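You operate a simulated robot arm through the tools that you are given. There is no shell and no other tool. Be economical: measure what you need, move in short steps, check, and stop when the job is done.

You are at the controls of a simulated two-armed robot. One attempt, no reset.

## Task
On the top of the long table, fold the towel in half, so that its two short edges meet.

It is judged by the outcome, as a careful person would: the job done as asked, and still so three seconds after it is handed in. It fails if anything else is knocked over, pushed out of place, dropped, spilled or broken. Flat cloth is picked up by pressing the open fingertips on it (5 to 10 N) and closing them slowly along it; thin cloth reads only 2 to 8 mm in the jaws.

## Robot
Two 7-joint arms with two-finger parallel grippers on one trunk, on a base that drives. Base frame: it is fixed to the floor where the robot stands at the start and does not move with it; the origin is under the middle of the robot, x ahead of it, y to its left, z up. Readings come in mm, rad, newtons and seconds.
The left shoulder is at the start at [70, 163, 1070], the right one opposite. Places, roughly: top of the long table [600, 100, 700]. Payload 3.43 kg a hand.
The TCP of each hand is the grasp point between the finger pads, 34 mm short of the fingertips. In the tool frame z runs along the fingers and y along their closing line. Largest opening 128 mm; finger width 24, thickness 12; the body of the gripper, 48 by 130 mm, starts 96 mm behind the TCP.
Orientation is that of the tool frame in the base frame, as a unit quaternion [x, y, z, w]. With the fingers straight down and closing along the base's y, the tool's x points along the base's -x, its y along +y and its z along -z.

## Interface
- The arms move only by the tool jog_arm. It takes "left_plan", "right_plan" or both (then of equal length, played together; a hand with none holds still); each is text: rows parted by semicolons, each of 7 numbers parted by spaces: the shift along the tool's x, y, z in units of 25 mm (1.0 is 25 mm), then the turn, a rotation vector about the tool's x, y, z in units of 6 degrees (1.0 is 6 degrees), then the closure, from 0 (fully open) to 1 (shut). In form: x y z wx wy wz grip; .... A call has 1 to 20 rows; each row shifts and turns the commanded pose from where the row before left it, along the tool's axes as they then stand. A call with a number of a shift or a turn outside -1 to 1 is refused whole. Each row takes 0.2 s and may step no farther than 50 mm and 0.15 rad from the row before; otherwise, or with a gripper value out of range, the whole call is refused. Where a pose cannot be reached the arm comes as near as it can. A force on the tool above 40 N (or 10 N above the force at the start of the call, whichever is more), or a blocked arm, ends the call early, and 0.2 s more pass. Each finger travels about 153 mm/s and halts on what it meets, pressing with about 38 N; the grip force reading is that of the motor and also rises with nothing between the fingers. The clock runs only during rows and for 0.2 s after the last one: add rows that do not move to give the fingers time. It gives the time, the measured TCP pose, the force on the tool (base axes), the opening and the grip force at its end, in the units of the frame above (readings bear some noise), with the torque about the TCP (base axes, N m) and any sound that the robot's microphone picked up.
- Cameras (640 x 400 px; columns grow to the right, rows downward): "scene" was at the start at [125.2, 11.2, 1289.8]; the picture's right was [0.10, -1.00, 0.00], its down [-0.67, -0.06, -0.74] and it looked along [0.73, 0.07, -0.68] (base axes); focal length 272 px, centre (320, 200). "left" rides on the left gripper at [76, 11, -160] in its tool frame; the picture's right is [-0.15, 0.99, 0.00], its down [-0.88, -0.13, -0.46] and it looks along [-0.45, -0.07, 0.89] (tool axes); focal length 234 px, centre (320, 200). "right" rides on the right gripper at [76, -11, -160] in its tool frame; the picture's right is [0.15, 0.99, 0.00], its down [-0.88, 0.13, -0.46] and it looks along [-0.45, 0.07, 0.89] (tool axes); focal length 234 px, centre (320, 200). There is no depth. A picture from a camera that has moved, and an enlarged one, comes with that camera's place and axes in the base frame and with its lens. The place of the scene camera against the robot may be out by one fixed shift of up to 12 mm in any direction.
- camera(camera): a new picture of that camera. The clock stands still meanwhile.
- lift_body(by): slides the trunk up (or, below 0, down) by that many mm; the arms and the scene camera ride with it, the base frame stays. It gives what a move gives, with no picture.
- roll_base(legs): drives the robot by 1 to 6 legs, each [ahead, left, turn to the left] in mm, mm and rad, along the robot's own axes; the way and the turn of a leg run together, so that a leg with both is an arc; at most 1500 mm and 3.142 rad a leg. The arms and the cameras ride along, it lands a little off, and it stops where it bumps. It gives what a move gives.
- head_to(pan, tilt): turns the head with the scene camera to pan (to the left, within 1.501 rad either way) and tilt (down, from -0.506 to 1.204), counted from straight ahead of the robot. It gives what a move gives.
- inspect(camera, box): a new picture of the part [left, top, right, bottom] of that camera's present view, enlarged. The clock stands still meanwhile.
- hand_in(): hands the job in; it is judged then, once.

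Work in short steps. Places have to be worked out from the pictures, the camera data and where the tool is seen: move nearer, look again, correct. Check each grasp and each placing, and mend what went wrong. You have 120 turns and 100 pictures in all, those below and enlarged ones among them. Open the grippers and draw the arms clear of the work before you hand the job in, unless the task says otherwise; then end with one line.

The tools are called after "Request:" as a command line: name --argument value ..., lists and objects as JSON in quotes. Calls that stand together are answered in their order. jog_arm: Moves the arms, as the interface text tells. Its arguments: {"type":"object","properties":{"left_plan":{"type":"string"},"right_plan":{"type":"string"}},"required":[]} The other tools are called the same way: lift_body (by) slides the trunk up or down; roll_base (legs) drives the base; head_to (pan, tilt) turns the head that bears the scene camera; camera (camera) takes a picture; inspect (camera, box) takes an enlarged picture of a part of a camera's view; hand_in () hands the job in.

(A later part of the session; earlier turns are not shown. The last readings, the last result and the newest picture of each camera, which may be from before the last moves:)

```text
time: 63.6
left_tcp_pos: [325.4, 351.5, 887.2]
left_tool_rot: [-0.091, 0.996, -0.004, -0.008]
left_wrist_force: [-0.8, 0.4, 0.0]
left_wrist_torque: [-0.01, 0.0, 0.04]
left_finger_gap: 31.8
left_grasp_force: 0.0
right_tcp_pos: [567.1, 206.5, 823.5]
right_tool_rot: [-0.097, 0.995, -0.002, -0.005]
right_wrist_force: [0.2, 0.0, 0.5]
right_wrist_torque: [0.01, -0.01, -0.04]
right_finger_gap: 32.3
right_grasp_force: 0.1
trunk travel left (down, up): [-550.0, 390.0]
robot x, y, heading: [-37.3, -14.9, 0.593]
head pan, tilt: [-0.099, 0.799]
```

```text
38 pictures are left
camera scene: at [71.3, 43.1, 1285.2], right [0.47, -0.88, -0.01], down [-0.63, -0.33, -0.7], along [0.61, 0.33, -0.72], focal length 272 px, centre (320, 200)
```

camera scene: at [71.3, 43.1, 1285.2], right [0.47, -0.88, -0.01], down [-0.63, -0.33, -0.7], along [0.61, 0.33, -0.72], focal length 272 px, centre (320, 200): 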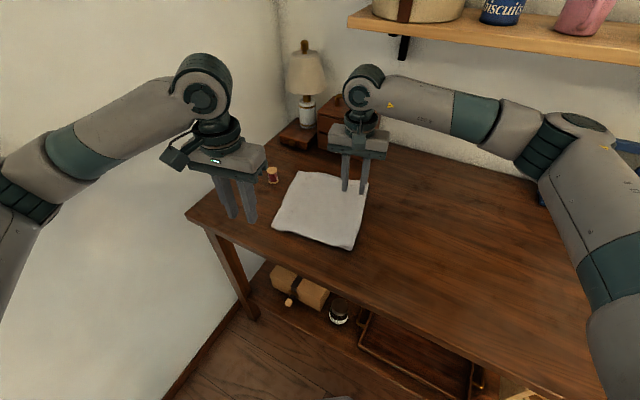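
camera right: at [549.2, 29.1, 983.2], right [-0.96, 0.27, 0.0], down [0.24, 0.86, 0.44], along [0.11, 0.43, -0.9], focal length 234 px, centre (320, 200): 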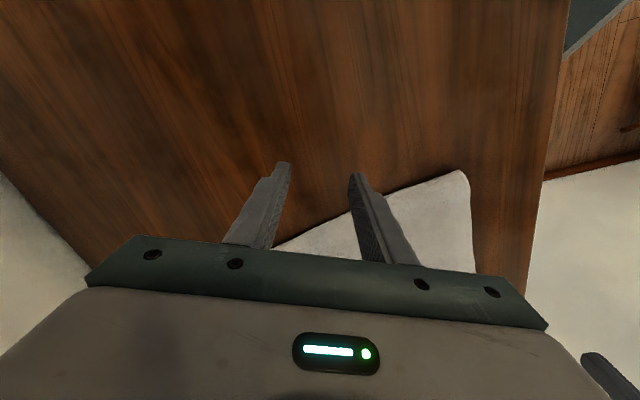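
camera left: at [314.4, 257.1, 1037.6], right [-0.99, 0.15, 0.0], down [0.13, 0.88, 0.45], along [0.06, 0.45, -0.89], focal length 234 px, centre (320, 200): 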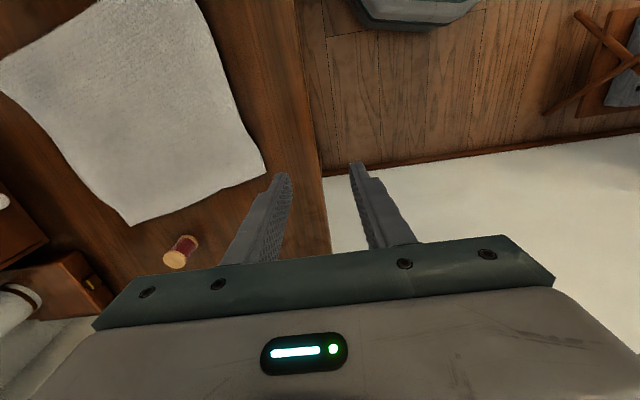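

The left elbow probably touched the wall. I back off 20 mm, then view the hem from both wrist cameras.

Request:
roll_base --legs '[[-12, -18, 0]]'

Request:
jog_arm --right_plan "-0.4 0.8 -0.3 0 0 0 0.75;-0.4 0.9 0 0 0 0 0.75;-0.4 0.9 0 0 0 0 0.75;-0.4 0.9 0 0 0 0 0.75;0 0.9 0 0 0 0 0.75;0 0.9 0 0 0 0 0.75;0 0 0 0 0 0 0.75" --left_plan "-0.7 0 0.2 0 0 0 0.75;-0.7 0 0.2 0 0 0 0.75;-0.7 0 0.3 0 0 0 0.75;-0.7 0 0.4 0 0 0 0.75;-0.5 0 0.4 0 0 0 0.75;0 0 0 0 0 0 0.75;0 0 0 0 0 0 0.75"

Request:
camera --camera "left"

Request:
camera --camera "right"

```text
time: 64.4
left_tcp_pos: [323.9, 338.2, 888.0]
left_tool_rot: [-0.093, 0.996, -0.004, -0.005]
left_wrist_force: [0.0, -0.4, -0.9]
left_wrist_torque: [-0.01, 0.0, 0.0]
left_finger_gap: 31.9
left_grasp_force: 0.3
right_tcp_pos: [565.9, 190.9, 823.7]
right_tool_rot: [-0.098, 0.995, -0.007, -0.005]
right_wrist_force: [0.3, 0.1, -0.3]
right_wrist_torque: [-0.02, 0.03, 0.02]
right_finger_gap: 32.0
right_grasp_force: 0.0
trunk travel left (down, up): [-550.0, 390.0]
robot x, y, heading: [-35.6, -40.1, 0.59]
head pan, tilt: [-0.099, 0.799]
```

```text
time: 66.0
left_tcp_pos: [405.5, 352.7, 850.3]
left_tool_rot: [-0.093, 0.996, -0.003, -0.006]
left_wrist_force: [-0.1, 0.4, 0.6]
left_wrist_torque: [-0.01, 0.06, 0.01]
left_finger_gap: 32.1
left_grasp_force: 0.1
right_tcp_pos: [579.9, 328.5, 828.8]
right_tool_rot: [-0.097, 0.995, -0.005, -0.004]
right_wrist_force: [0.5, -0.2, 0.1]
right_wrist_torque: [0.02, 0.02, 0.02]
right_finger_gap: 32.1
right_grasp_force: 0.0
trunk travel left (down, up): [-550.0, 390.0]
robot x, y, heading: [-37.8, -38.5, 0.593]
head pan, tilt: [-0.099, 0.799]
```

```text
37 pictures are left
camera left: at [331.0, 348.8, 1011.5], right [-0.04, 1.0, -0.01], down [0.89, 0.04, 0.44], along [0.44, 0.01, -0.9], focal length 234 px, centre (320, 200)
```

left: 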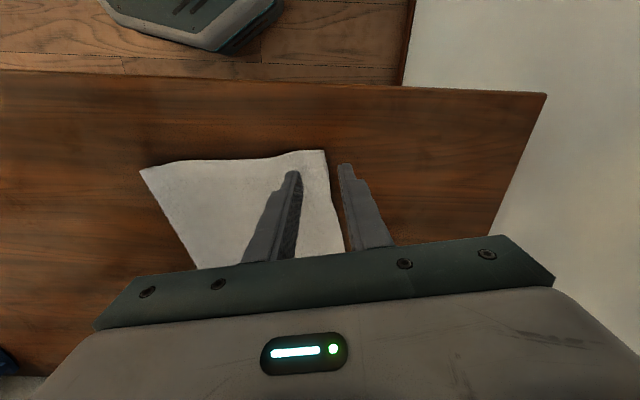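

```text
36 pictures are left
camera right: at [509.5, 306.5, 988.7], right [-0.34, 0.94, -0.01], down [0.84, 0.3, 0.45], along [0.42, 0.14, -0.9], focal length 234 px, centre (320, 200)
```

right: 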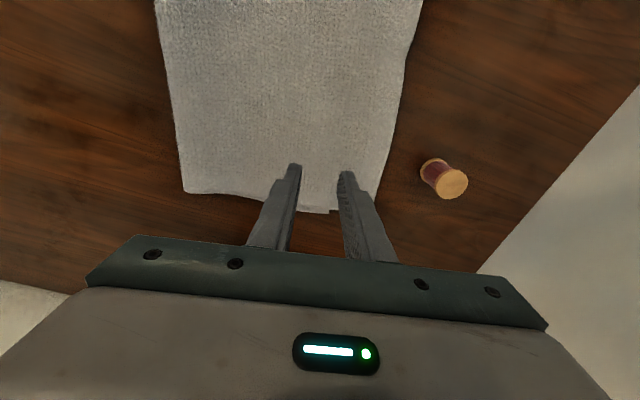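

Request:
inspect --camera "right" --box '[270, 160, 398, 240]'

Request:
inspect --camera "left" --box '[230, 130, 358, 210]'

```text
5.00 times, centred on (334, 200) of right
camera zoom: at [509.5, 306.5, 988.7], right [-0.34, 0.94, -0.01], down [0.84, 0.3, 0.45], along [0.42, 0.14, -0.9], focal length 1171 px, centre (250, 200)
```

zoom: 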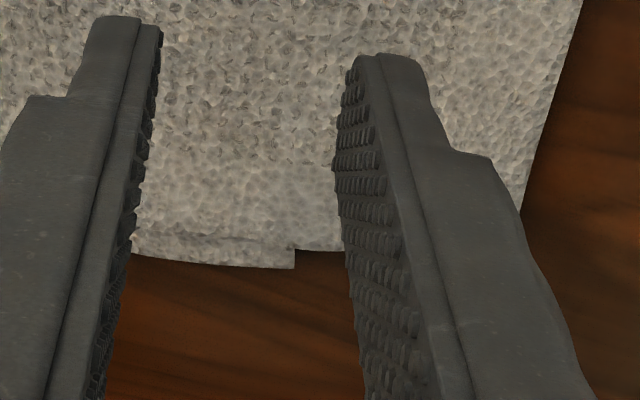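

```text
5.00 times, centred on (294, 170) of left
camera zoom: at [331.0, 348.8, 1011.5], right [-0.04, 1.0, -0.01], down [0.89, 0.04, 0.44], along [0.44, 0.01, -0.9], focal length 1171 px, centre (450, 350)
```

zoom: 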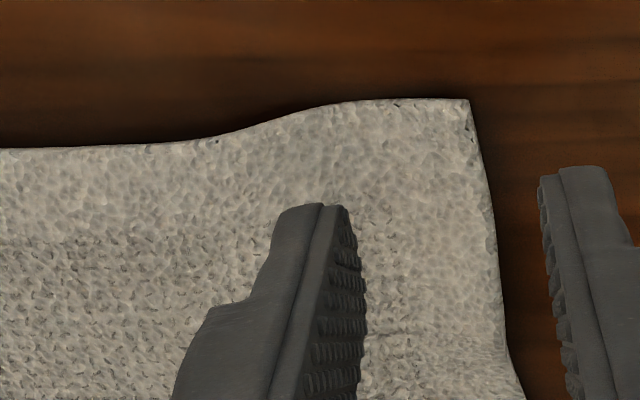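

Confirmed: the lower far corner peeks out at (636,361) while the upper corner is at (619,404), an overshoot of about 45–58 mm. I move to pinch the upper hem near both ends, about 18 mm in from the edge.

Request:
jog_arm --right_plan "-0.38 0.65 0 0 0 0 0.75;-0.38 0.65 0 0 0 0 0.75;-0.38 0.64 0 0 0 0 0.75;0 0 0.6 0 0 0 0.75;0 0 0.6 0 0 0 0.75;0 0 0.6 0 0 0 0.75;0 0 0 0 0 0 0.75" --left_plan "-0.42 -0.25 0 0 0 0 0.75;-0.42 -0.24 0 0 0 0 0.75;0 0 0.6 0 0 0 0.75;0 0 0.7 0 0 0 0.75;0 0 0.7 0 0 0 0.75;0 0 0.6 0 0 0 0.75;0 0 0 0 0 0 0.75"

Request:
camera --camera "left"

Request:
camera --camera "right"

```text
time: 67.6
left_tcp_pos: [427.5, 342.7, 786.8]
left_tool_rot: [-0.092, 0.996, -0.004, -0.006]
left_wrist_force: [0.2, 0.2, 0.3]
left_wrist_torque: [-0.02, 0.0, 0.0]
left_finger_gap: 31.9
left_grasp_force: 0.0
right_tcp_pos: [597.2, 381.0, 783.1]
right_tool_rot: [-0.097, 0.995, -0.006, -0.005]
right_wrist_force: [0.3, -0.1, 0.5]
right_wrist_torque: [-0.01, -0.01, 0.0]
right_finger_gap: 31.9
right_grasp_force: 0.1
trunk travel left (down, up): [-550.0, 390.0]
robot x, y, heading: [-37.5, -38.6, 0.591]
head pan, tilt: [-0.099, 0.799]
```

```text
33 pictures are left
camera left: at [351.4, 340.9, 946.8], right [-0.04, 1.0, -0.01], down [0.89, 0.04, 0.45], along [0.45, 0.01, -0.9], focal length 234 px, centre (320, 200)
```

left: 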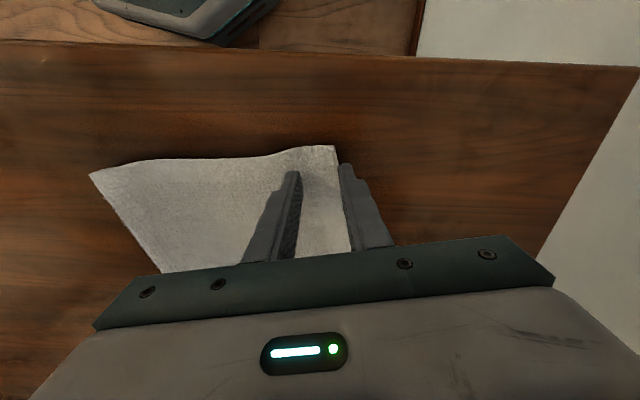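

```text
32 pictures are left
camera right: at [525.9, 359.8, 942.9], right [-0.34, 0.94, -0.01], down [0.84, 0.3, 0.45], along [0.42, 0.14, -0.9], focal length 234 px, centre (320, 200)
```

right: 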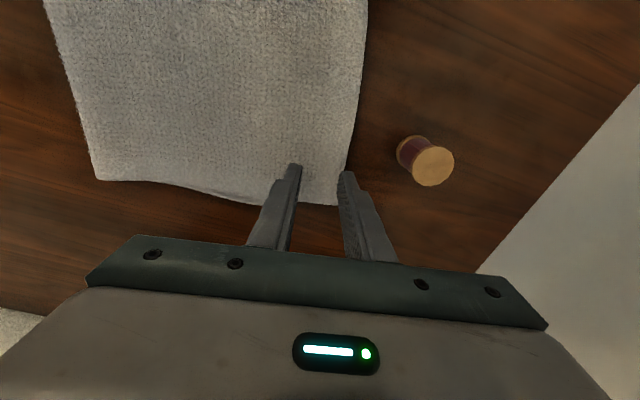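

Both straddle the hem edge well. I descend to light contact.

Request:
jog_arm --left_plan "0 0 0.25 0 0 0 0.75;0 0 0.1 0 0 0 0.75;0 0 0 0 0 0 0.75" --right_plan "0 0 0.15 0 0 0 0.75;0 0 0.08 0 0 0 0.75;0 0 0 0 0 0 0.75"

```text
time: 68.4
left_tcp_pos: [427.2, 343.4, 777.9]
left_tool_rot: [-0.093, 0.996, -0.005, -0.005]
left_wrist_force: [0.1, -0.4, 7.5]
left_wrist_torque: [-0.17, 0.01, -0.04]
left_finger_gap: 32.3
left_grasp_force: 0.0
right_tcp_pos: [597.3, 380.8, 779.0]
right_tool_rot: [-0.098, 0.995, -0.006, -0.004]
right_wrist_force: [-0.2, 0.4, 0.5]
right_wrist_torque: [0.02, -0.02, -0.03]
right_finger_gap: 32.1
right_grasp_force: 0.1
trunk travel left (down, up): [-550.0, 390.0]
robot x, y, heading: [-33.2, -42.2, 0.587]
head pan, tilt: [-0.099, 0.799]
```

Request:
jog_arm --right_plan "0 0 0.09 0 0 0 0.75;0 0 0 0 0 0 0.75"

```text
time: 69.0
left_tcp_pos: [425.9, 345.3, 777.9]
left_tool_rot: [-0.093, 0.996, -0.004, -0.005]
left_wrist_force: [1.6, -0.2, 6.6]
left_wrist_torque: [-0.14, -0.1, 0.05]
left_finger_gap: 31.8
left_grasp_force: 0.0
right_tcp_pos: [597.1, 381.4, 777.3]
right_tool_rot: [-0.097, 0.995, -0.004, -0.003]
right_wrist_force: [0.8, 3.0, 9.8]
right_wrist_torque: [0.06, -0.05, -0.01]
right_finger_gap: 32.1
right_grasp_force: 0.0
trunk travel left (down, up): [-550.0, 390.0]
robot x, y, heading: [-33.1, -40.9, 0.589]
head pan, tilt: [-0.099, 0.799]
```

The contact forces are 7 N and 10 N. I close slowly, then lift 25 mm to check the grasp.

Request:
jog_arm --left_plan "0 0 0 0 0 0 0.78;0 0 0 0 0 0 0.81;0 0 0 0 0 0 0.84;0 0 0 0 0 0 0.87;0 0 0 0 0 0 0.9;0 0 0 0 0 0 0.93;0 0 0 0 0 0 0.96;0 0 0 0 0 0 1;0 0 0 0 0 0 1;0 0 -0.5 0 0 0 1;0 0 -0.5 0 0 0 1;0 0 0 0 0 0 1" --right_plan "0 0 0 0 0 0 0.78;0 0 0 0 0 0 0.81;0 0 0 0 0 0 0.84;0 0 0 0 0 0 0.87;0 0 0 0 0 0 0.9;0 0 0 0 0 0 0.93;0 0 0 0 0 0 0.96;0 0 0 0 0 0 1;0 0 0 0 0 0 1;0 0 -0.5 0 0 0 1;0 0 -0.5 0 0 0 1;0 0 0 0 0 0 1"

Request:
camera --camera "left"

Request:
camera --camera "right"

```text
time: 71.6
left_tcp_pos: [427.2, 343.8, 801.2]
left_tool_rot: [-0.093, 0.996, -0.003, -0.006]
left_wrist_force: [0.0, 0.2, -0.4]
left_wrist_torque: [-0.02, 0.0, 0.05]
left_finger_gap: 4.1
left_grasp_force: 37.8
right_tcp_pos: [597.7, 379.8, 798.9]
right_tool_rot: [-0.098, 0.995, -0.006, -0.005]
right_wrist_force: [-0.4, -0.2, -0.4]
right_wrist_torque: [0.0, -0.01, 0.0]
right_finger_gap: 3.6
right_grasp_force: 37.7
trunk travel left (down, up): [-550.0, 390.0]
robot x, y, heading: [-39.3, -41.0, 0.589]
head pan, tilt: [-0.099, 0.799]
```

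```text
31 pictures are left
camera left: at [352.4, 340.4, 961.6], right [-0.04, 1.0, -0.01], down [0.89, 0.04, 0.44], along [0.44, 0.01, -0.9], focal length 234 px, centre (320, 200)
```

left: 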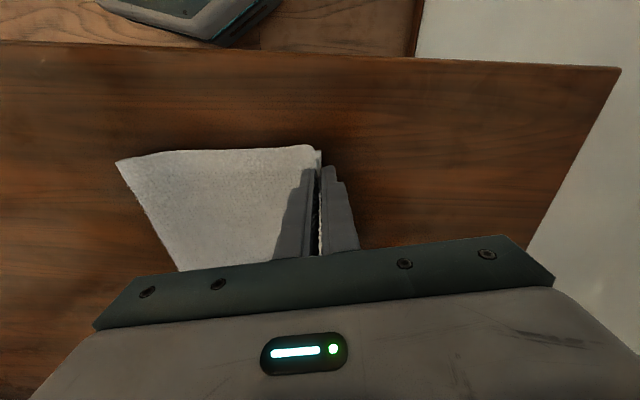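

```text
30 pictures are left
camera right: at [526.3, 358.0, 958.9], right [-0.34, 0.94, -0.01], down [0.84, 0.3, 0.44], along [0.42, 0.14, -0.9], focal length 234 px, centre (320, 200)
```

right: 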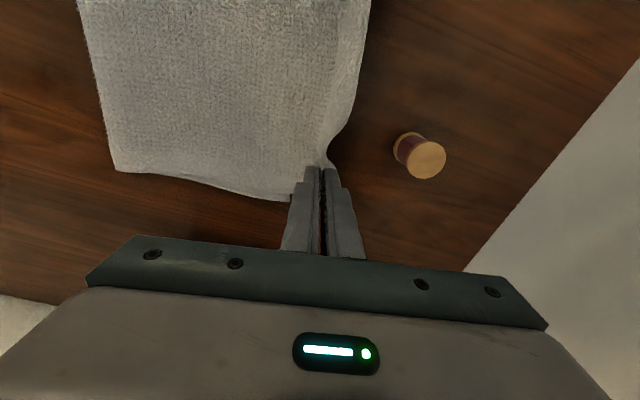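

Both grips hold single-layer hem. I peel up and back to the right in an arc, so the lower edge shows and the fold relaxes.

Request:
jog_arm --left_plan "0 -0.3 -1 0 0 0 1;0 -0.5 -1 0 0 0 1;0 -0.7 -1 0 0 0 1;0 -0.9 -0.6 0 0 0 1;0 -1 -0.2 0 0 0 1;0 -1 0 0 0 0 1;0 0 0 0 0 0 1" --right_plan "0 -0.3 -1 0 0 0 1;0 -0.5 -1 0 0 0 1;0 -0.7 -1 0 0 0 1;0 -0.9 -0.6 0 0 0 1;0 -1 -0.2 0 0 0 1;0 -1 0 0 0 0 1;0 0 0 0 0 0 1"

Request:
camera --camera "left"

Request:
camera --camera "right"

Request:
camera --camera "scene"

```text
time: 73.2
left_tcp_pos: [447.8, 237.8, 898.1]
left_tool_rot: [-0.094, 0.996, -0.004, -0.006]
left_wrist_force: [1.5, 0.1, -0.4]
left_wrist_torque: [-0.02, 0.0, -0.04]
left_finger_gap: 3.9
left_grasp_force: 38.3
right_tcp_pos: [620.1, 275.5, 897.5]
right_tool_rot: [-0.097, 0.995, -0.005, -0.005]
right_wrist_force: [0.0, 1.0, 0.1]
right_wrist_torque: [-0.04, 0.06, -0.01]
right_finger_gap: 3.5
right_grasp_force: 38.0
trunk travel left (down, up): [-550.0, 390.0]
robot x, y, heading: [-35.3, -40.0, 0.592]
head pan, tilt: [-0.099, 0.799]
```

```text
29 pictures are left
camera left: at [373.1, 234.2, 1057.6], right [-0.04, 1.0, -0.01], down [0.89, 0.04, 0.45], along [0.45, 0.01, -0.9], focal length 234 px, centre (320, 200)
```

left: 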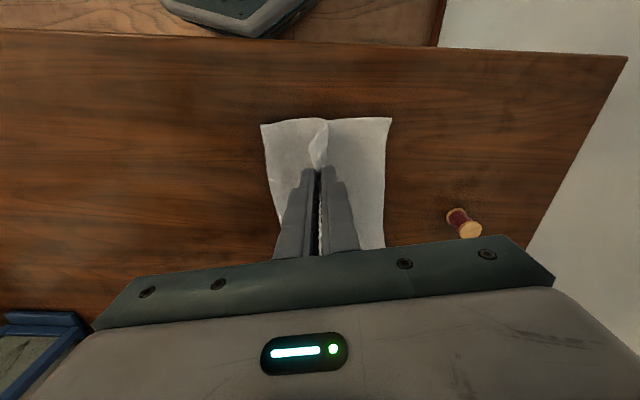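

```text
28 pictures are left
camera right: at [548.8, 253.6, 1057.5], right [-0.34, 0.94, -0.01], down [0.84, 0.3, 0.45], along [0.42, 0.14, -0.9], focal length 234 px, centre (320, 200)
```

right: 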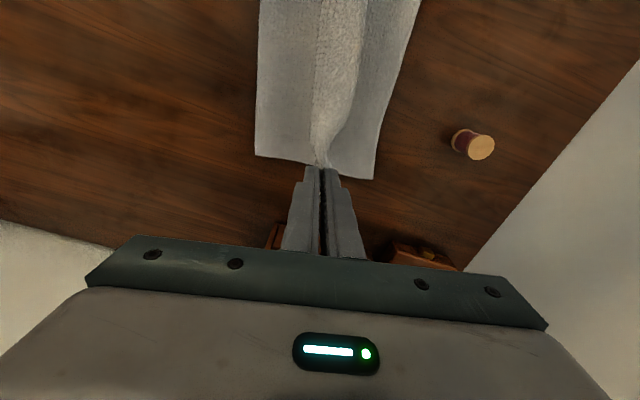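

```text
27 pictures are left
camera scene: at [68.9, 30.8, 1285.1], right [0.47, -0.88, 0.0], down [-0.63, -0.34, -0.7], along [0.61, 0.33, -0.72], focal length 272 px, centre (320, 200)
```

scene: 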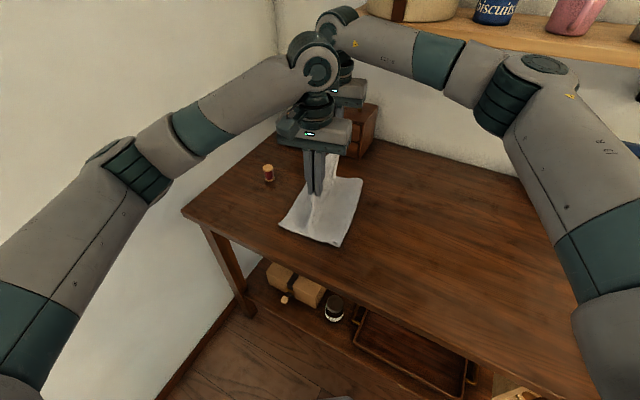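

The lower edge is now visible, at (411,324)→(637,364). The fold line should be about 38 mm further right, so I carry the hem further right, and lower to clear the shelf, to unroll the fold there.

Request:
jog_arm --left_plan "0.12 -0.94 0.39 0 0 0 1;0.12 -0.94 0.39 0 0 0 1;0.12 -0.94 0.39 0 0 0 1;0.12 -0.94 0.39 0 0 0 1;0.12 -0.94 0.39 0 0 0 1;0.12 -0.94 0.39 0 0 0 1;0.12 -0.94 0 0 0 0 1;0.12 -0.94 0 0 0 0 1;0.12 -0.94 0 0 0 0 1;0 0 0 0 0 0 1" --right_plan "0.12 -0.94 0.39 0 0 0 1;0.12 -0.94 0.39 0 0 0 1;0.12 -0.94 0.39 0 0 0 1;0.12 -0.94 0.39 0 0 0 1;0.12 -0.94 0.39 0 0 0 1;0.12 -0.94 0.39 0 0 0 1;0.12 -0.94 0 0 0 0 1;0.12 -0.94 0 0 0 0 1;0.12 -0.94 0 0 0 0 1;0 0 0 0 0 0 1"

Request:
camera --camera "scene"

Request:
camera --camera "left"

```text
time: 75.4
left_tcp_pos: [460.2, 24.3, 839.7]
left_tool_rot: [-0.092, 0.996, -0.003, -0.006]
left_wrist_force: [0.5, 1.1, 0.6]
left_wrist_torque: [0.04, -0.05, 0.03]
left_finger_gap: 4.5
left_grasp_force: 38.1
right_tcp_pos: [632.6, 59.2, 839.5]
right_tool_rot: [-0.097, 0.995, -0.005, -0.004]
right_wrist_force: [-1.5, -0.3, -0.4]
right_wrist_torque: [-0.02, 0.05, -0.05]
right_finger_gap: 3.4
right_grasp_force: 37.5
trunk travel left (down, up): [-550.0, 390.0]
robot x, y, heading: [-35.7, -41.4, 0.588]
head pan, tilt: [-0.099, 0.799]
```

```text
26 pictures are left
camera scene: at [69.3, 30.6, 1285.1], right [0.47, -0.88, 0.0], down [-0.63, -0.34, -0.7], along [0.61, 0.33, -0.72], focal length 272 px, centre (320, 200)
```

scene: 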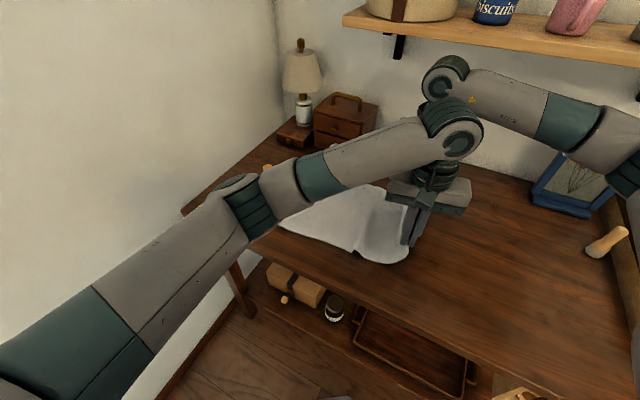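

```text
25 pictures are left
camera left: at [385.2, 21.1, 999.4], right [-0.04, 1.0, -0.01], down [0.89, 0.04, 0.44], along [0.44, 0.01, -0.9], focal length 234 px, centre (320, 200)
```

left: 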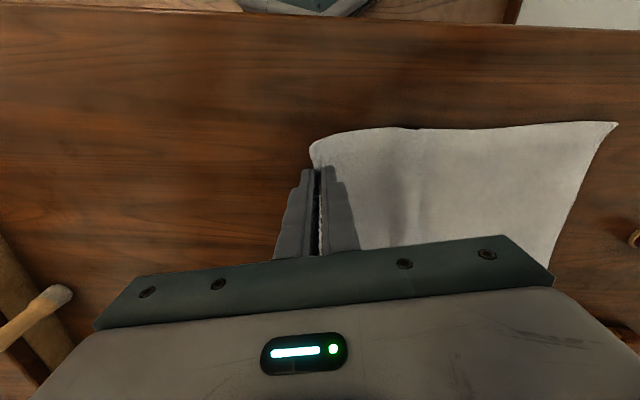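

The fold unrolled cleanly. Now I lay the hem back, targeting pinch points of (439,316) near and (613,343) far, just inside the lower edge.

Request:
jog_arm --left_plan "-0.108 0.896 -0.35 0 0 0 1;-0.108 0.896 -0.35 0 0 0 1;-0.108 0.896 -0.35 0 0 0 1;-0.108 0.896 -0.35 0 0 0 1;-0.108 0.896 0 0 0 0 1;-0.108 0.896 0 0 0 0 1;-0.108 0.896 0 0 0 0 1;-0.108 0.896 0 0 0 0 1;-0.108 0.896 0 0 0 0 1;-0.108 0.896 0.4 0 0 0 1;-0.108 0.896 0.6 0 0 0 1;-0.108 0.896 0.7 0 0 0 1;-0.108 0.896 0.7 0 0 0 1;0 0 0 0 0 0 1" --right_plan "-0.109 0.87 -0.35 0 0 0 1;-0.109 0.87 -0.35 0 0 0 1;-0.109 0.87 -0.35 0 0 0 1;-0.109 0.87 -0.35 0 0 0 1;-0.109 0.87 0 0 0 0 1;-0.109 0.87 0 0 0 0 1;-0.109 0.87 0 0 0 0 1;-0.109 0.87 0 0 0 0 1;-0.109 0.87 0 0 0 0 1;-0.109 0.87 0.4 0 0 0 1;-0.109 0.87 0.6 0 0 0 1;-0.109 0.87 0.7 0 0 0 1;-0.109 0.87 0.7 0 0 0 1;0 0 0 0 0 0 1"

Request:
camera --camera "left"

Request:
camera --camera "right"

```text
time: 78.4
left_tcp_pos: [440.3, 313.7, 813.5]
left_tool_rot: [-0.093, 0.996, -0.004, -0.006]
left_wrist_force: [0.5, 0.2, -0.5]
left_wrist_torque: [0.03, -0.02, 0.0]
left_finger_gap: 4.1
left_grasp_force: 37.6
right_tcp_pos: [613.9, 343.4, 810.3]
right_tool_rot: [-0.098, 0.995, -0.005, -0.004]
right_wrist_force: [-1.1, -0.2, 0.7]
right_wrist_torque: [0.01, 0.03, 0.03]
right_finger_gap: 3.6
right_grasp_force: 37.5
trunk travel left (down, up): [-550.0, 390.0]
robot x, y, heading: [-37.5, -41.0, 0.594]
head pan, tilt: [-0.099, 0.799]
```

```text
24 pictures are left
camera left: at [365.9, 311.2, 973.2], right [-0.04, 1.0, -0.01], down [0.89, 0.04, 0.45], along [0.45, 0.01, -0.9], focal length 234 px, centre (320, 200)
```

left: 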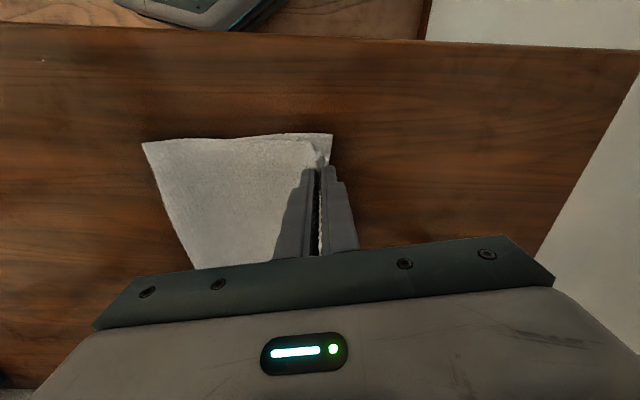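

```text
23 pictures are left
camera right: at [542.6, 322.0, 970.6], right [-0.34, 0.94, -0.01], down [0.84, 0.3, 0.45], along [0.42, 0.14, -0.9], focal length 234 px, centre (320, 200)
```

right: 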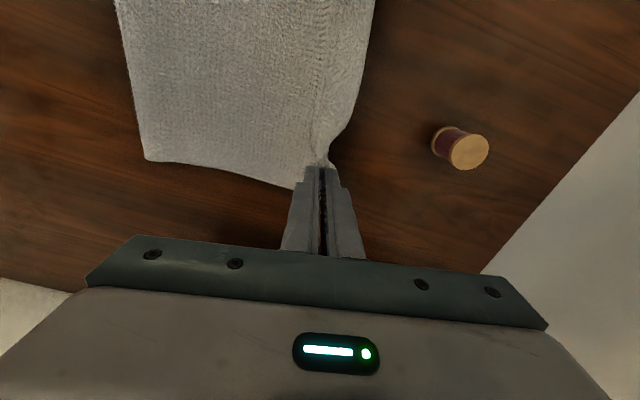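

Position is good. I lower to light contact, open slightly, then move left so the inner finger tips the standing hem outward to the left before lifting.

Request:
jog_arm --left_plan "0 0 0.6 0 0 0 1;0 0 0.45 0 0 0 1;0 0 0 0 0 0 0.96;0 0 -0.05 0 0 0 0.92;0 0 -0.1 0 0 0 0.88;0 0.1 0 0 0 0 0.86;0 0.25 0 0 0 0 0.86;0 0.3 0 0 0 0 0.86;0 0.3 -0.05 0 0 0 0.86;0 0.3 -0.2 0 0 0 0.86;0 0.3 -0.4 0 0 0 0.86;0 0.2 -0.8 0 0 0 0.86;0 0 0 0 0 0 0.86" --right_plan "0 0 0.5 0 0 0 1;0 0 0.4 0 0 0 1;0 0 0 0 0 0 0.96;0 0 -0.05 0 0 0 0.92;0 0 -0.1 0 0 0 0.88;0 0.1 0 0 0 0 0.86;0 0.25 0 0 0 0 0.86;0 0.3 0 0 0 0 0.86;0 0.3 -0.05 0 0 0 0.86;0 0.3 -0.2 0 0 0 0.86;0 0.3 -0.4 0 0 0 0.86;0 0.2 -0.8 0 0 0 0.86;0 0 0 0 0 0 0.86"

Request:
camera --camera "left"

Request:
camera --camera "right"

```text
time: 81.2
left_tcp_pos: [434.0, 359.4, 827.0]
left_tool_rot: [-0.093, 0.996, -0.004, -0.007]
left_wrist_force: [-0.6, -0.6, 0.3]
left_wrist_torque: [-0.02, 0.02, 0.05]
left_finger_gap: 17.7
left_grasp_force: 0.1
right_tcp_pos: [605.1, 389.3, 828.4]
right_tool_rot: [-0.098, 0.995, -0.005, -0.004]
right_wrist_force: [0.3, 0.0, -0.3]
right_wrist_torque: [0.0, 0.01, 0.0]
right_finger_gap: 17.9
right_grasp_force: 0.0
trunk travel left (down, up): [-550.0, 390.0]
robot x, y, heading: [-36.4, -42.9, 0.595]
head pan, tilt: [-0.099, 0.799]
```

```text
22 pictures are left
camera left: at [359.6, 356.1, 987.3], right [-0.04, 1.0, -0.01], down [0.9, 0.04, 0.44], along [0.44, 0.01, -0.9], focal length 234 px, centre (320, 200)
```

left: 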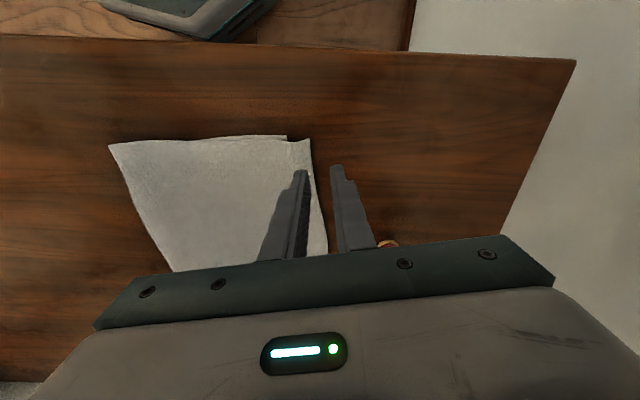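

```text
21 pictures are left
camera right: at [534.2, 367.1, 988.0], right [-0.34, 0.94, -0.01], down [0.84, 0.3, 0.44], along [0.42, 0.14, -0.9], focal length 234 px, centre (320, 200)
```

right: 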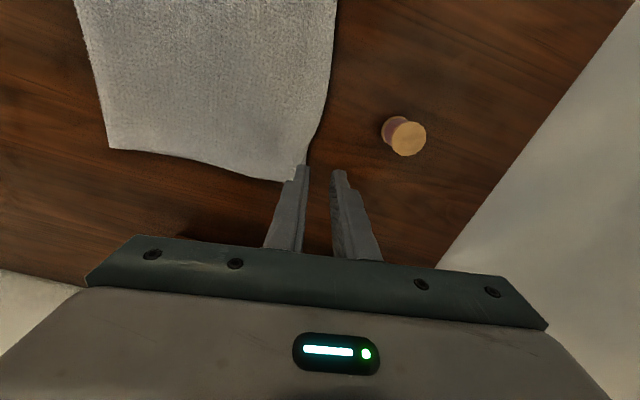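

The hem flipped outward nicely. I withdraw both hands clear and examine the result.

Request:
jog_arm --left_plan "0.5 0 -1 0 0 0 0.86;1 0 -0.5 0 0 0 0.86;1 0 0 0 0 0 0.86;1 0 0 0 0 0 0.86;1 0 0 0 0 0 0.86;0 0 0 0 0 0 0.86;0 0 0 0 0 0 0.86;0 0 0 0 0 0 0.86;0 0 0 0 0 0 0.86" --right_plan "0 0 -0.6 0 0 0 0.86;0 -1 0 0 0 0 0.86;0 -1 0 0 0 0 0.86;0 -1 0 0 0 0 0.86;0 -1 0 0 0 0 0.86;0.2 -1 0 0 0 0 0.86;0.2 -1 0 0 0 0 0.86;0.2 -1 0 0 0 0 0.86;0.2 -1 0 0 0 0 0.86"

Request:
camera --camera "scene"

Request:
inspect --camera "scene" --box '[260, 150, 388, 250]'

```text
time: 83.2
left_tcp_pos: [322.5, 336.7, 867.9]
left_tool_rot: [-0.093, 0.996, -0.004, -0.005]
left_wrist_force: [-0.8, -0.6, 0.8]
left_wrist_torque: [0.03, 0.03, 0.04]
left_finger_gap: 17.7
left_grasp_force: 0.1
right_tcp_pos: [624.5, 187.8, 846.9]
right_tool_rot: [-0.098, 0.995, -0.005, -0.005]
right_wrist_force: [0.0, -0.1, 0.0]
right_wrist_torque: [0.0, -0.01, -0.03]
right_finger_gap: 17.7
right_grasp_force: 0.1
trunk travel left (down, up): [-550.0, 390.0]
robot x, y, heading: [-34.1, -38.5, 0.59]
head pan, tilt: [-0.099, 0.799]
```

```text
20 pictures are left
camera scene: at [69.5, 28.5, 1285.2], right [0.47, -0.88, 0.0], down [-0.63, -0.34, -0.7], along [0.61, 0.33, -0.72], focal length 272 px, centre (320, 200)
```

scene: 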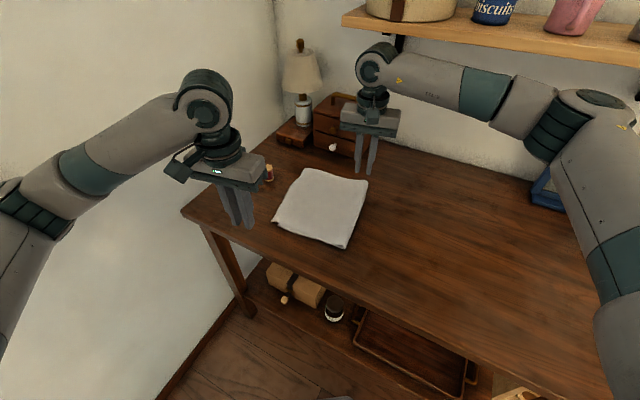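

```text
4.00 times, centred on (324, 200) of scene
camera zoom: at [69.5, 28.5, 1285.2], right [0.47, -0.88, 0.0], down [-0.63, -0.34, -0.7], along [0.61, 0.33, -0.72], focal length 1088 px, centre (304, 200)
```

zoom: 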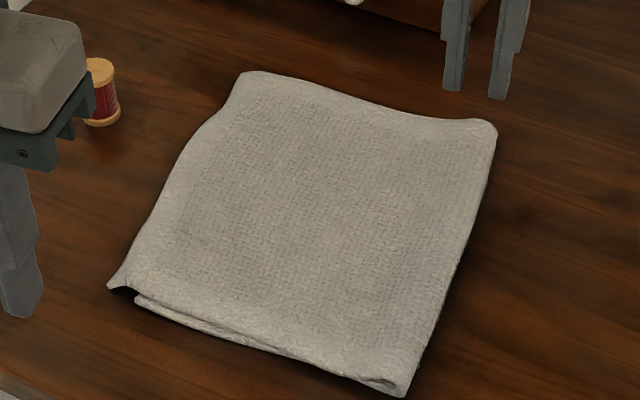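

The near hem overshoots the lower edge by about 25 mm. I check the far end with close-ups.

Request:
inspect --camera "scene" --box '[292, 158, 356, 198]'

Request:
inspect --camera "scene" --box '[266, 200, 330, 240]'

Request:
camera --camera "right"

```text
10.00 times, centred on (324, 178) of scene
camera zoom: at [69.5, 28.5, 1285.2], right [0.47, -0.88, 0.0], down [-0.63, -0.34, -0.7], along [0.61, 0.33, -0.72], focal length 2719 px, centre (280, 420)
```

zoom: 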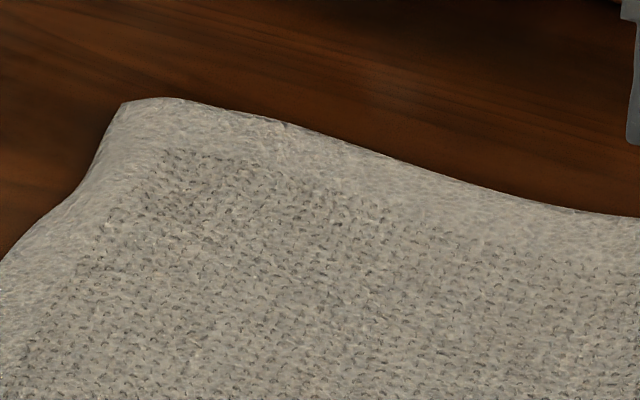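

```text
10.00 times, centred on (298, 220) of scene
camera zoom: at [69.5, 28.5, 1285.2], right [0.47, -0.88, 0.0], down [-0.63, -0.34, -0.7], along [0.61, 0.33, -0.72], focal length 2719 px, centre (540, 0)
```

zoom: 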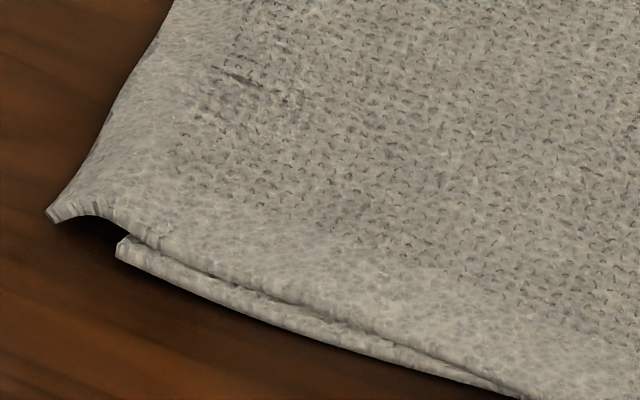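

```text
16 pictures are left
camera right: at [553.6, 166.2, 1006.0], right [-0.34, 0.94, -0.01], down [0.84, 0.3, 0.45], along [0.42, 0.14, -0.9], focal length 234 px, centre (320, 200)
```

right: 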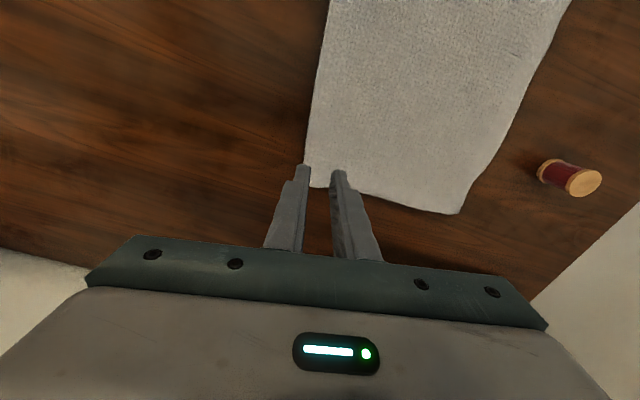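

The hem is slightly past at the far end (≈12 mm) and about 24 mm past at the near end. I'll gently re-grip only the near hem with the left hand and shift it about 20 mm to the right.

Request:
jog_arm --left_plan "-0.9 -0.16 0 0 0 0 0.81;-0.9 -0.16 0 0 0 0 0.81;-0.9 -0.16 0 0 0 0 0.81;-0.9 -0.16 0 0 0 0 0.81;-0.9 -0.16 0.4 0 0 0 0.81;0 0 0.8 0 0 0 0.81;0 0 0.8 0 0 0 0.81;0 0 0.8 0 0 0 0.81;0 0 0.4 0 0 0 0.81;0 0 0 0 0 0 0.81"

Request:
camera --camera "left"

```text
time: 85.4
left_tcp_pos: [434.6, 339.4, 785.0]
left_tool_rot: [-0.093, 0.996, -0.004, -0.006]
left_wrist_force: [0.0, -1.0, -0.4]
left_wrist_torque: [0.0, 0.01, 0.01]
left_finger_gap: 24.3
left_grasp_force: 0.0
right_tcp_pos: [622.7, 189.8, 846.3]
right_tool_rot: [-0.098, 0.995, -0.006, -0.004]
right_wrist_force: [-0.7, 0.0, 0.5]
right_wrist_torque: [-0.03, 0.03, -0.03]
right_finger_gap: 18.0
right_grasp_force: 0.1
trunk travel left (down, up): [-550.0, 390.0]
robot x, y, heading: [-40.4, -39.4, 0.593]
head pan, tilt: [-0.099, 0.799]
```

```text
15 pictures are left
camera left: at [360.7, 336.8, 945.7], right [-0.04, 1.0, -0.01], down [0.89, 0.04, 0.45], along [0.45, 0.01, -0.9], focal length 234 px, centre (320, 200)
```

left: 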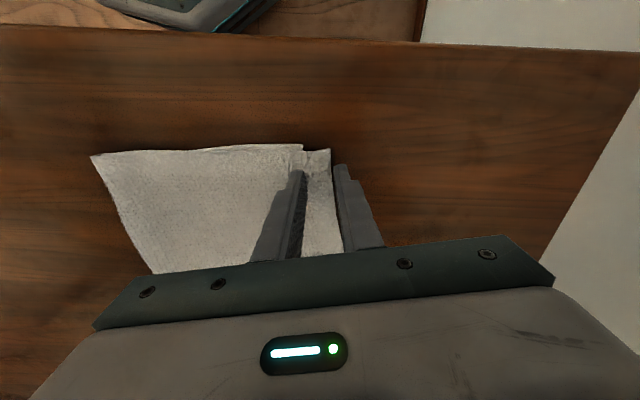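

The fingers straddle the overhanging hem. I descend to contact.

Request:
jog_arm --left_plan "0 0 0.2 0 0 0 0.81;0 0 0.1 0 0 0 0.81;0 0 0 0 0 0 0.81"

```text
time: 86.2
left_tcp_pos: [435.7, 339.2, 779.4]
left_tool_rot: [-0.093, 0.996, -0.004, -0.005]
left_wrist_force: [0.3, 2.2, 16.2]
left_wrist_torque: [-0.23, -0.06, 0.0]
left_finger_gap: 23.3
left_grasp_force: 0.1
right_tcp_pos: [623.8, 188.7, 847.2]
right_tool_rot: [-0.098, 0.995, -0.006, -0.004]
right_wrist_force: [-0.1, 0.1, -0.1]
right_wrist_torque: [-0.03, -0.01, 0.01]
right_finger_gap: 17.8
right_grasp_force: 0.0
trunk travel left (down, up): [-550.0, 390.0]
robot x, y, heading: [-34.2, -43.0, 0.592]
head pan, tilt: [-0.099, 0.799]
```

Slightly firm at 16 N, so I ease up 1 mm, close slowly and lift 20 mm to check.

Request:
jog_arm --left_plan "0 0 -0.05 0 0 0 0.81;0 0 0 0 0 0 0.84;0 0 0 0 0 0 0.87;0 0 0 0 0 0 0.9;0 0 0 0 0 0 0.93;0 0 0 0 0 0 0.96;0 0 0 0 0 0 1;0 0 0 0 0 0 1;0 0 0 0 0 0 1;0 0 -0.4 0 0 0 1;0 0 -0.4 0 0 0 1;0 0 0 0 0 0 1"

Request:
camera --camera "left"

```text
time: 88.8
left_tcp_pos: [435.8, 339.7, 797.7]
left_tool_rot: [-0.094, 0.996, -0.004, -0.007]
left_wrist_force: [0.5, 0.7, 0.1]
left_wrist_torque: [-0.01, -0.03, -0.03]
left_finger_gap: 0.1
left_grasp_force: 32.7
right_tcp_pos: [624.9, 188.7, 846.3]
right_tool_rot: [-0.098, 0.995, -0.006, -0.005]
right_wrist_force: [0.2, -0.5, 0.1]
right_wrist_torque: [0.03, 0.02, 0.01]
right_finger_gap: 18.0
right_grasp_force: 0.1
trunk travel left (down, up): [-550.0, 390.0]
robot x, y, heading: [-38.5, -37.9, 0.591]
head pan, tilt: [-0.099, 0.799]
```

```text
14 pictures are left
camera left: at [361.4, 336.5, 957.5], right [-0.04, 1.0, -0.01], down [0.89, 0.04, 0.44], along [0.44, 0.01, -0.9], focal length 234 px, centre (320, 200)
```

left: 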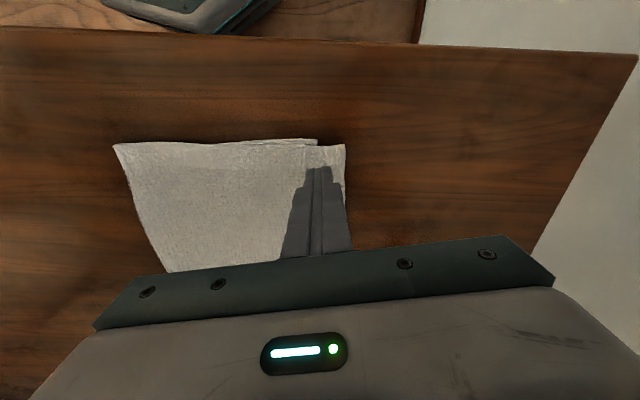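

The jaws slipped off (gap 0). I retry with a wider opening and the outer finger right on the edge; earlier grips at 32–50 mm worked.

Request:
jog_arm --left_plan "0 0 -0.2 0 0 0 0.7;0 0.15 0 0 0 0 0.7;0 0.1 0 0 0 0 0.7;0 0 0.5 0 0 0 0.7;0 0 0.3 0 0 0 0.7;0 0 0.08 0 0 0 0.7;0 0 0 0 0 0 0.7"

Request:
camera --camera "left"

```text
time: 90.4
left_tcp_pos: [436.5, 344.3, 781.9]
left_tool_rot: [-0.093, 0.996, -0.005, -0.007]
left_wrist_force: [0.0, 0.5, 3.0]
left_wrist_torque: [-0.04, 0.0, 0.0]
left_finger_gap: 38.0
left_grasp_force: 0.0
right_tcp_pos: [624.1, 188.4, 846.3]
right_tool_rot: [-0.097, 0.995, -0.006, -0.005]
right_wrist_force: [1.0, 0.0, 0.0]
right_wrist_torque: [-0.01, 0.02, -0.01]
right_finger_gap: 17.9
right_grasp_force: 0.0
trunk travel left (down, up): [-550.0, 390.0]
robot x, y, heading: [-38.1, -37.6, 0.592]
head pan, tilt: [-0.099, 0.799]
```

```text
13 pictures are left
camera left: at [361.2, 341.8, 941.4], right [-0.04, 1.0, -0.01], down [0.89, 0.04, 0.45], along [0.45, 0.01, -0.9], focal length 234 px, centre (320, 200)
```

left: 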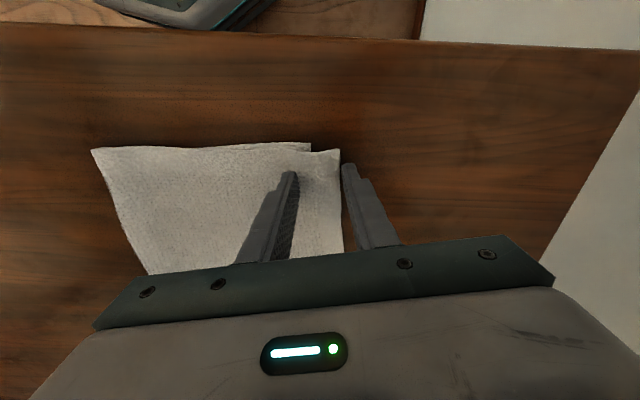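

The position matches the earlier successful grip. I press slightly more, close slowly and lift 12 mm.

Request:
jog_arm --left_plan "0 0 0.07 0 0 0 0.7;0 0 0.03 0 0 0 0.73;0 0 0 0 0 0 0.76;0 0 0 0 0 0 0.79;0 0 0 0 0 0 0.82;0 0 0 0 0 0 0.85;0 0 0 0 0 0 0.88;0 0 0 0 0 0 0.91;0 0 0 0 0 0 0.94;0 0 0 0 0 0 0.97;0 0 0 0 0 0 1;0 0 0 0 0 0 1;0 0 0 0 0 0 1;0 0 -0.5 0 0 0 1;0 0 0 0 0 0 1"

Request:
camera --camera "left"

```text
time: 93.6
left_tcp_pos: [435.7, 344.6, 788.9]
left_tool_rot: [-0.093, 0.996, -0.003, -0.007]
left_wrist_force: [0.3, 0.0, 0.4]
left_wrist_torque: [-0.01, 0.03, -0.03]
left_finger_gap: 4.3
left_grasp_force: 38.5
right_tcp_pos: [624.5, 189.6, 847.4]
right_tool_rot: [-0.097, 0.995, -0.005, -0.005]
right_wrist_force: [0.5, 0.6, -0.4]
right_wrist_torque: [0.0, 0.02, -0.01]
right_finger_gap: 17.8
right_grasp_force: 0.1
trunk travel left (down, up): [-550.0, 390.0]
robot x, y, heading: [-33.5, -38.1, 0.59]
head pan, tilt: [-0.099, 0.799]
```

```text
12 pictures are left
camera left: at [360.9, 341.4, 950.0], right [-0.04, 1.0, -0.01], down [0.9, 0.04, 0.44], along [0.44, 0.01, -0.9], focal length 234 px, centre (320, 200)
```

left: 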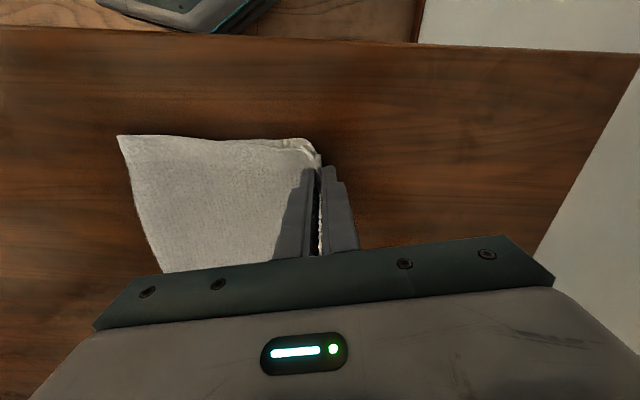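

Grip holds. I lift, carry the hem right, then come back down about 27 mm right of where it was.

Request:
jog_arm --left_plan "0 -0.4 -0.8 0 0 0 1;0 -0.7 -0.8 0 0 0 1;0 -0.8 -0.5 0 0 0 1;0 -0.8 0 0 0 0 1;0 0 0 0 0 0 1;0 0.5 0.4 0 0 0 1;0 0.5 0.5 0 0 0 1;0 0.4 0.6 0 0 0 1;0 0.2 0.4 0 0 0 1;0 0 0 0 0 0 1"

Request:
camera --camera "left"

```text
time: 95.8
left_tcp_pos: [439.6, 318.7, 796.9]
left_tool_rot: [-0.094, 0.996, -0.005, -0.005]
left_wrist_force: [-0.1, -0.5, 1.3]
left_wrist_torque: [-0.02, 0.0, 0.06]
left_finger_gap: 4.5
left_grasp_force: 37.8
right_tcp_pos: [624.4, 189.1, 847.7]
right_tool_rot: [-0.097, 0.995, -0.006, -0.004]
right_wrist_force: [0.4, -0.2, 0.2]
right_wrist_torque: [0.02, 0.0, -0.01]
right_finger_gap: 17.9
right_grasp_force: 0.0
trunk travel left (down, up): [-550.0, 390.0]
robot x, y, heading: [-34.4, -36.1, 0.591]
head pan, tilt: [-0.099, 0.799]
```

```text
11 pictures are left
camera left: at [364.5, 315.9, 957.2], right [-0.04, 1.0, -0.01], down [0.89, 0.04, 0.45], along [0.45, 0.01, -0.9], focal length 234 px, centre (320, 200)
```

left: 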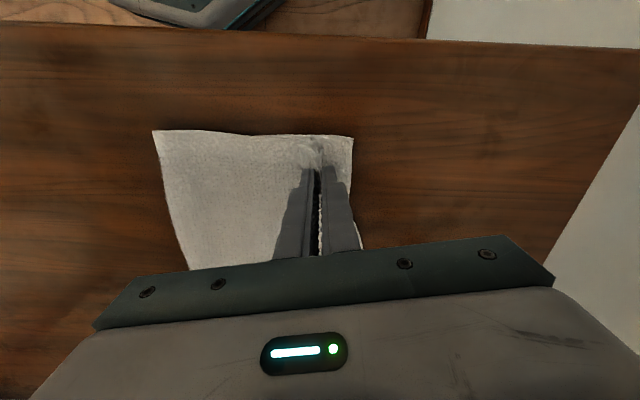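

The lower edge is now visible at y≈347, and the hem would land about 12 mm short. The opening sweep used earlier pushes it left by about that much, so I lower and release with the same sweep.

Request:
jog_arm --left_plan "0 0 0.3 0 0 0 1;0 0 0.15 0 0 0 1;0 0 0 0 0 0 0.96;0 0 -0.05 0 0 0 0.92;0 0 -0.1 0 0 0 0.88;0 0.1 0 0 0 0 0.86;0 0.25 0 0 0 0 0.86;0 0.3 0 0 0 0 0.86;0 0.3 -0.05 0 0 0 0.86;0 0.3 -0.2 0 0 0 0.86;0 0.3 -0.4 0 0 0 0.86;0 0.2 -0.8 0 0 0 0.86;0.5 0 -0.5 0 0 0 0.86;1 0 0 0 0 0 0.86;1 0 0 0 0 0 0.86;1 0 0 0 0 0 0.86;0 0 0 0 0 0 0.86"

Request:
inspect --camera "scene" --box '[260, 150, 388, 250]'

Request:
camera --camera "left"

```text
time: 99.4
left_tcp_pos: [347.1, 344.2, 838.4]
left_tool_rot: [-0.093, 0.996, -0.005, -0.006]
left_wrist_force: [-0.5, -0.3, 0.3]
left_wrist_torque: [0.03, 0.02, 0.03]
left_finger_gap: 17.8
left_grasp_force: 0.0
right_tcp_pos: [624.4, 189.2, 846.1]
right_tool_rot: [-0.098, 0.995, -0.005, -0.005]
right_wrist_force: [-0.8, -0.4, 0.6]
right_wrist_torque: [-0.03, 0.02, -0.01]
right_finger_gap: 18.2
right_grasp_force: 0.1
trunk travel left (down, up): [-550.0, 390.0]
robot x, y, heading: [-41.6, -41.2, 0.592]
head pan, tilt: [-0.099, 0.799]
```

```text
4.00 times, centred on (324, 200) of scene
camera zoom: at [69.8, 29.4, 1285.1], right [0.47, -0.88, 0.0], down [-0.63, -0.34, -0.7], along [0.61, 0.33, -0.72], focal length 1088 px, centre (304, 200)
```

zoom: 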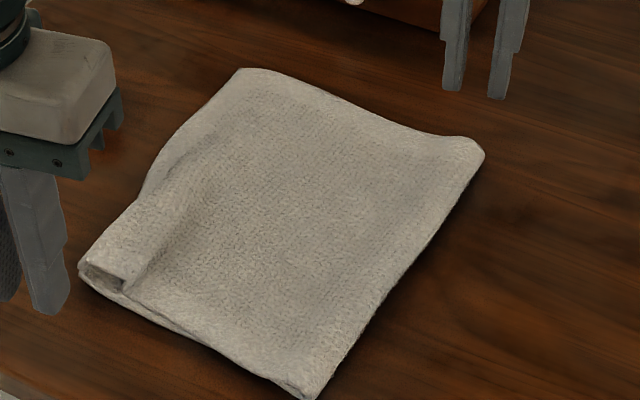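

```text
9 pictures are left
camera left: at [271.8, 341.2, 999.1], right [-0.04, 1.0, -0.01], down [0.89, 0.04, 0.44], along [0.44, 0.01, -0.9], focal length 234 px, centre (320, 200)
```

left: 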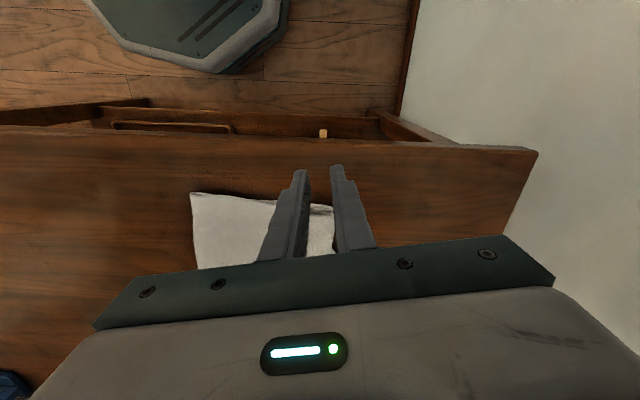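

The near hem corner folded back on top again (about 40 mm). I'll hold the towel with the right hand and set the closed left fingertips just right of that flap, to flip it by pushing and opening as worked before.

Request:
jog_arm --left_plan "-0.755 -0.475 0 0 0 0 1;-0.755 -0.475 0 0 0 0 1;-0.755 -0.475 0 0 0 0 1;-0.755 -0.475 0 0 0 0 1;0 0 0.6 0 0 0 1;0 0 0.6 0 0 0 1;0 0 0.6 0 0 0 1;0 0 0.2 0 0 0 1;0 0 0 0 0 0 1" --right_plan "0.3 0.88 0 0 0 0 1;0.3 0.88 0 0 0 0 1;0.3 0.88 0 0 0 0 1;0 0 0.6 0 0 0 1;0 0 0.6 0 0 0 1;0 0 0.6 0 0 0 1;0 0 0.5 0 0 0 1;0 0 0.15 0 0 0 1;0 0 0 0 0 0 1"

Request:
camera --camera "left"

```text
time: 101.4
left_tcp_pos: [427.7, 312.0, 788.3]
left_tool_rot: [-0.093, 0.996, -0.004, -0.005]
left_wrist_force: [1.2, 0.1, -0.3]
left_wrist_torque: [-0.01, 0.0, -0.02]
left_finger_gap: 0.1
left_grasp_force: 32.9
right_tcp_pos: [589.3, 248.5, 783.6]
right_tool_rot: [-0.098, 0.995, -0.006, -0.005]
right_wrist_force: [0.0, -0.2, 0.8]
right_wrist_torque: [-0.05, -0.02, 0.03]
right_finger_gap: 0.0
right_grasp_force: 33.0
trunk travel left (down, up): [-550.0, 390.0]
robot x, y, heading: [-36.6, -41.3, 0.588]
head pan, tilt: [-0.099, 0.799]
```

```text
8 pictures are left
camera left: at [354.4, 308.7, 948.3], right [-0.04, 1.0, -0.01], down [0.89, 0.04, 0.45], along [0.45, 0.01, -0.9], focal length 234 px, centre (320, 200)
```

left: 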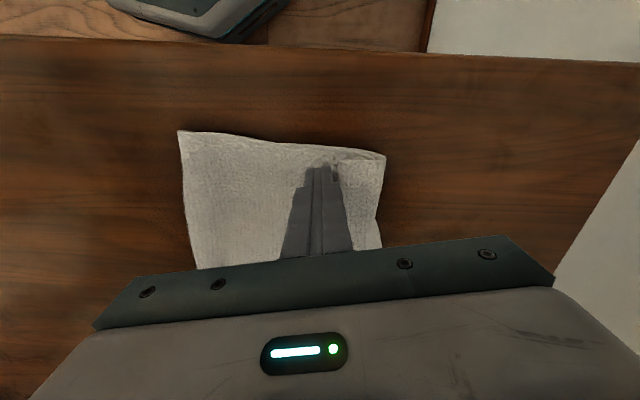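

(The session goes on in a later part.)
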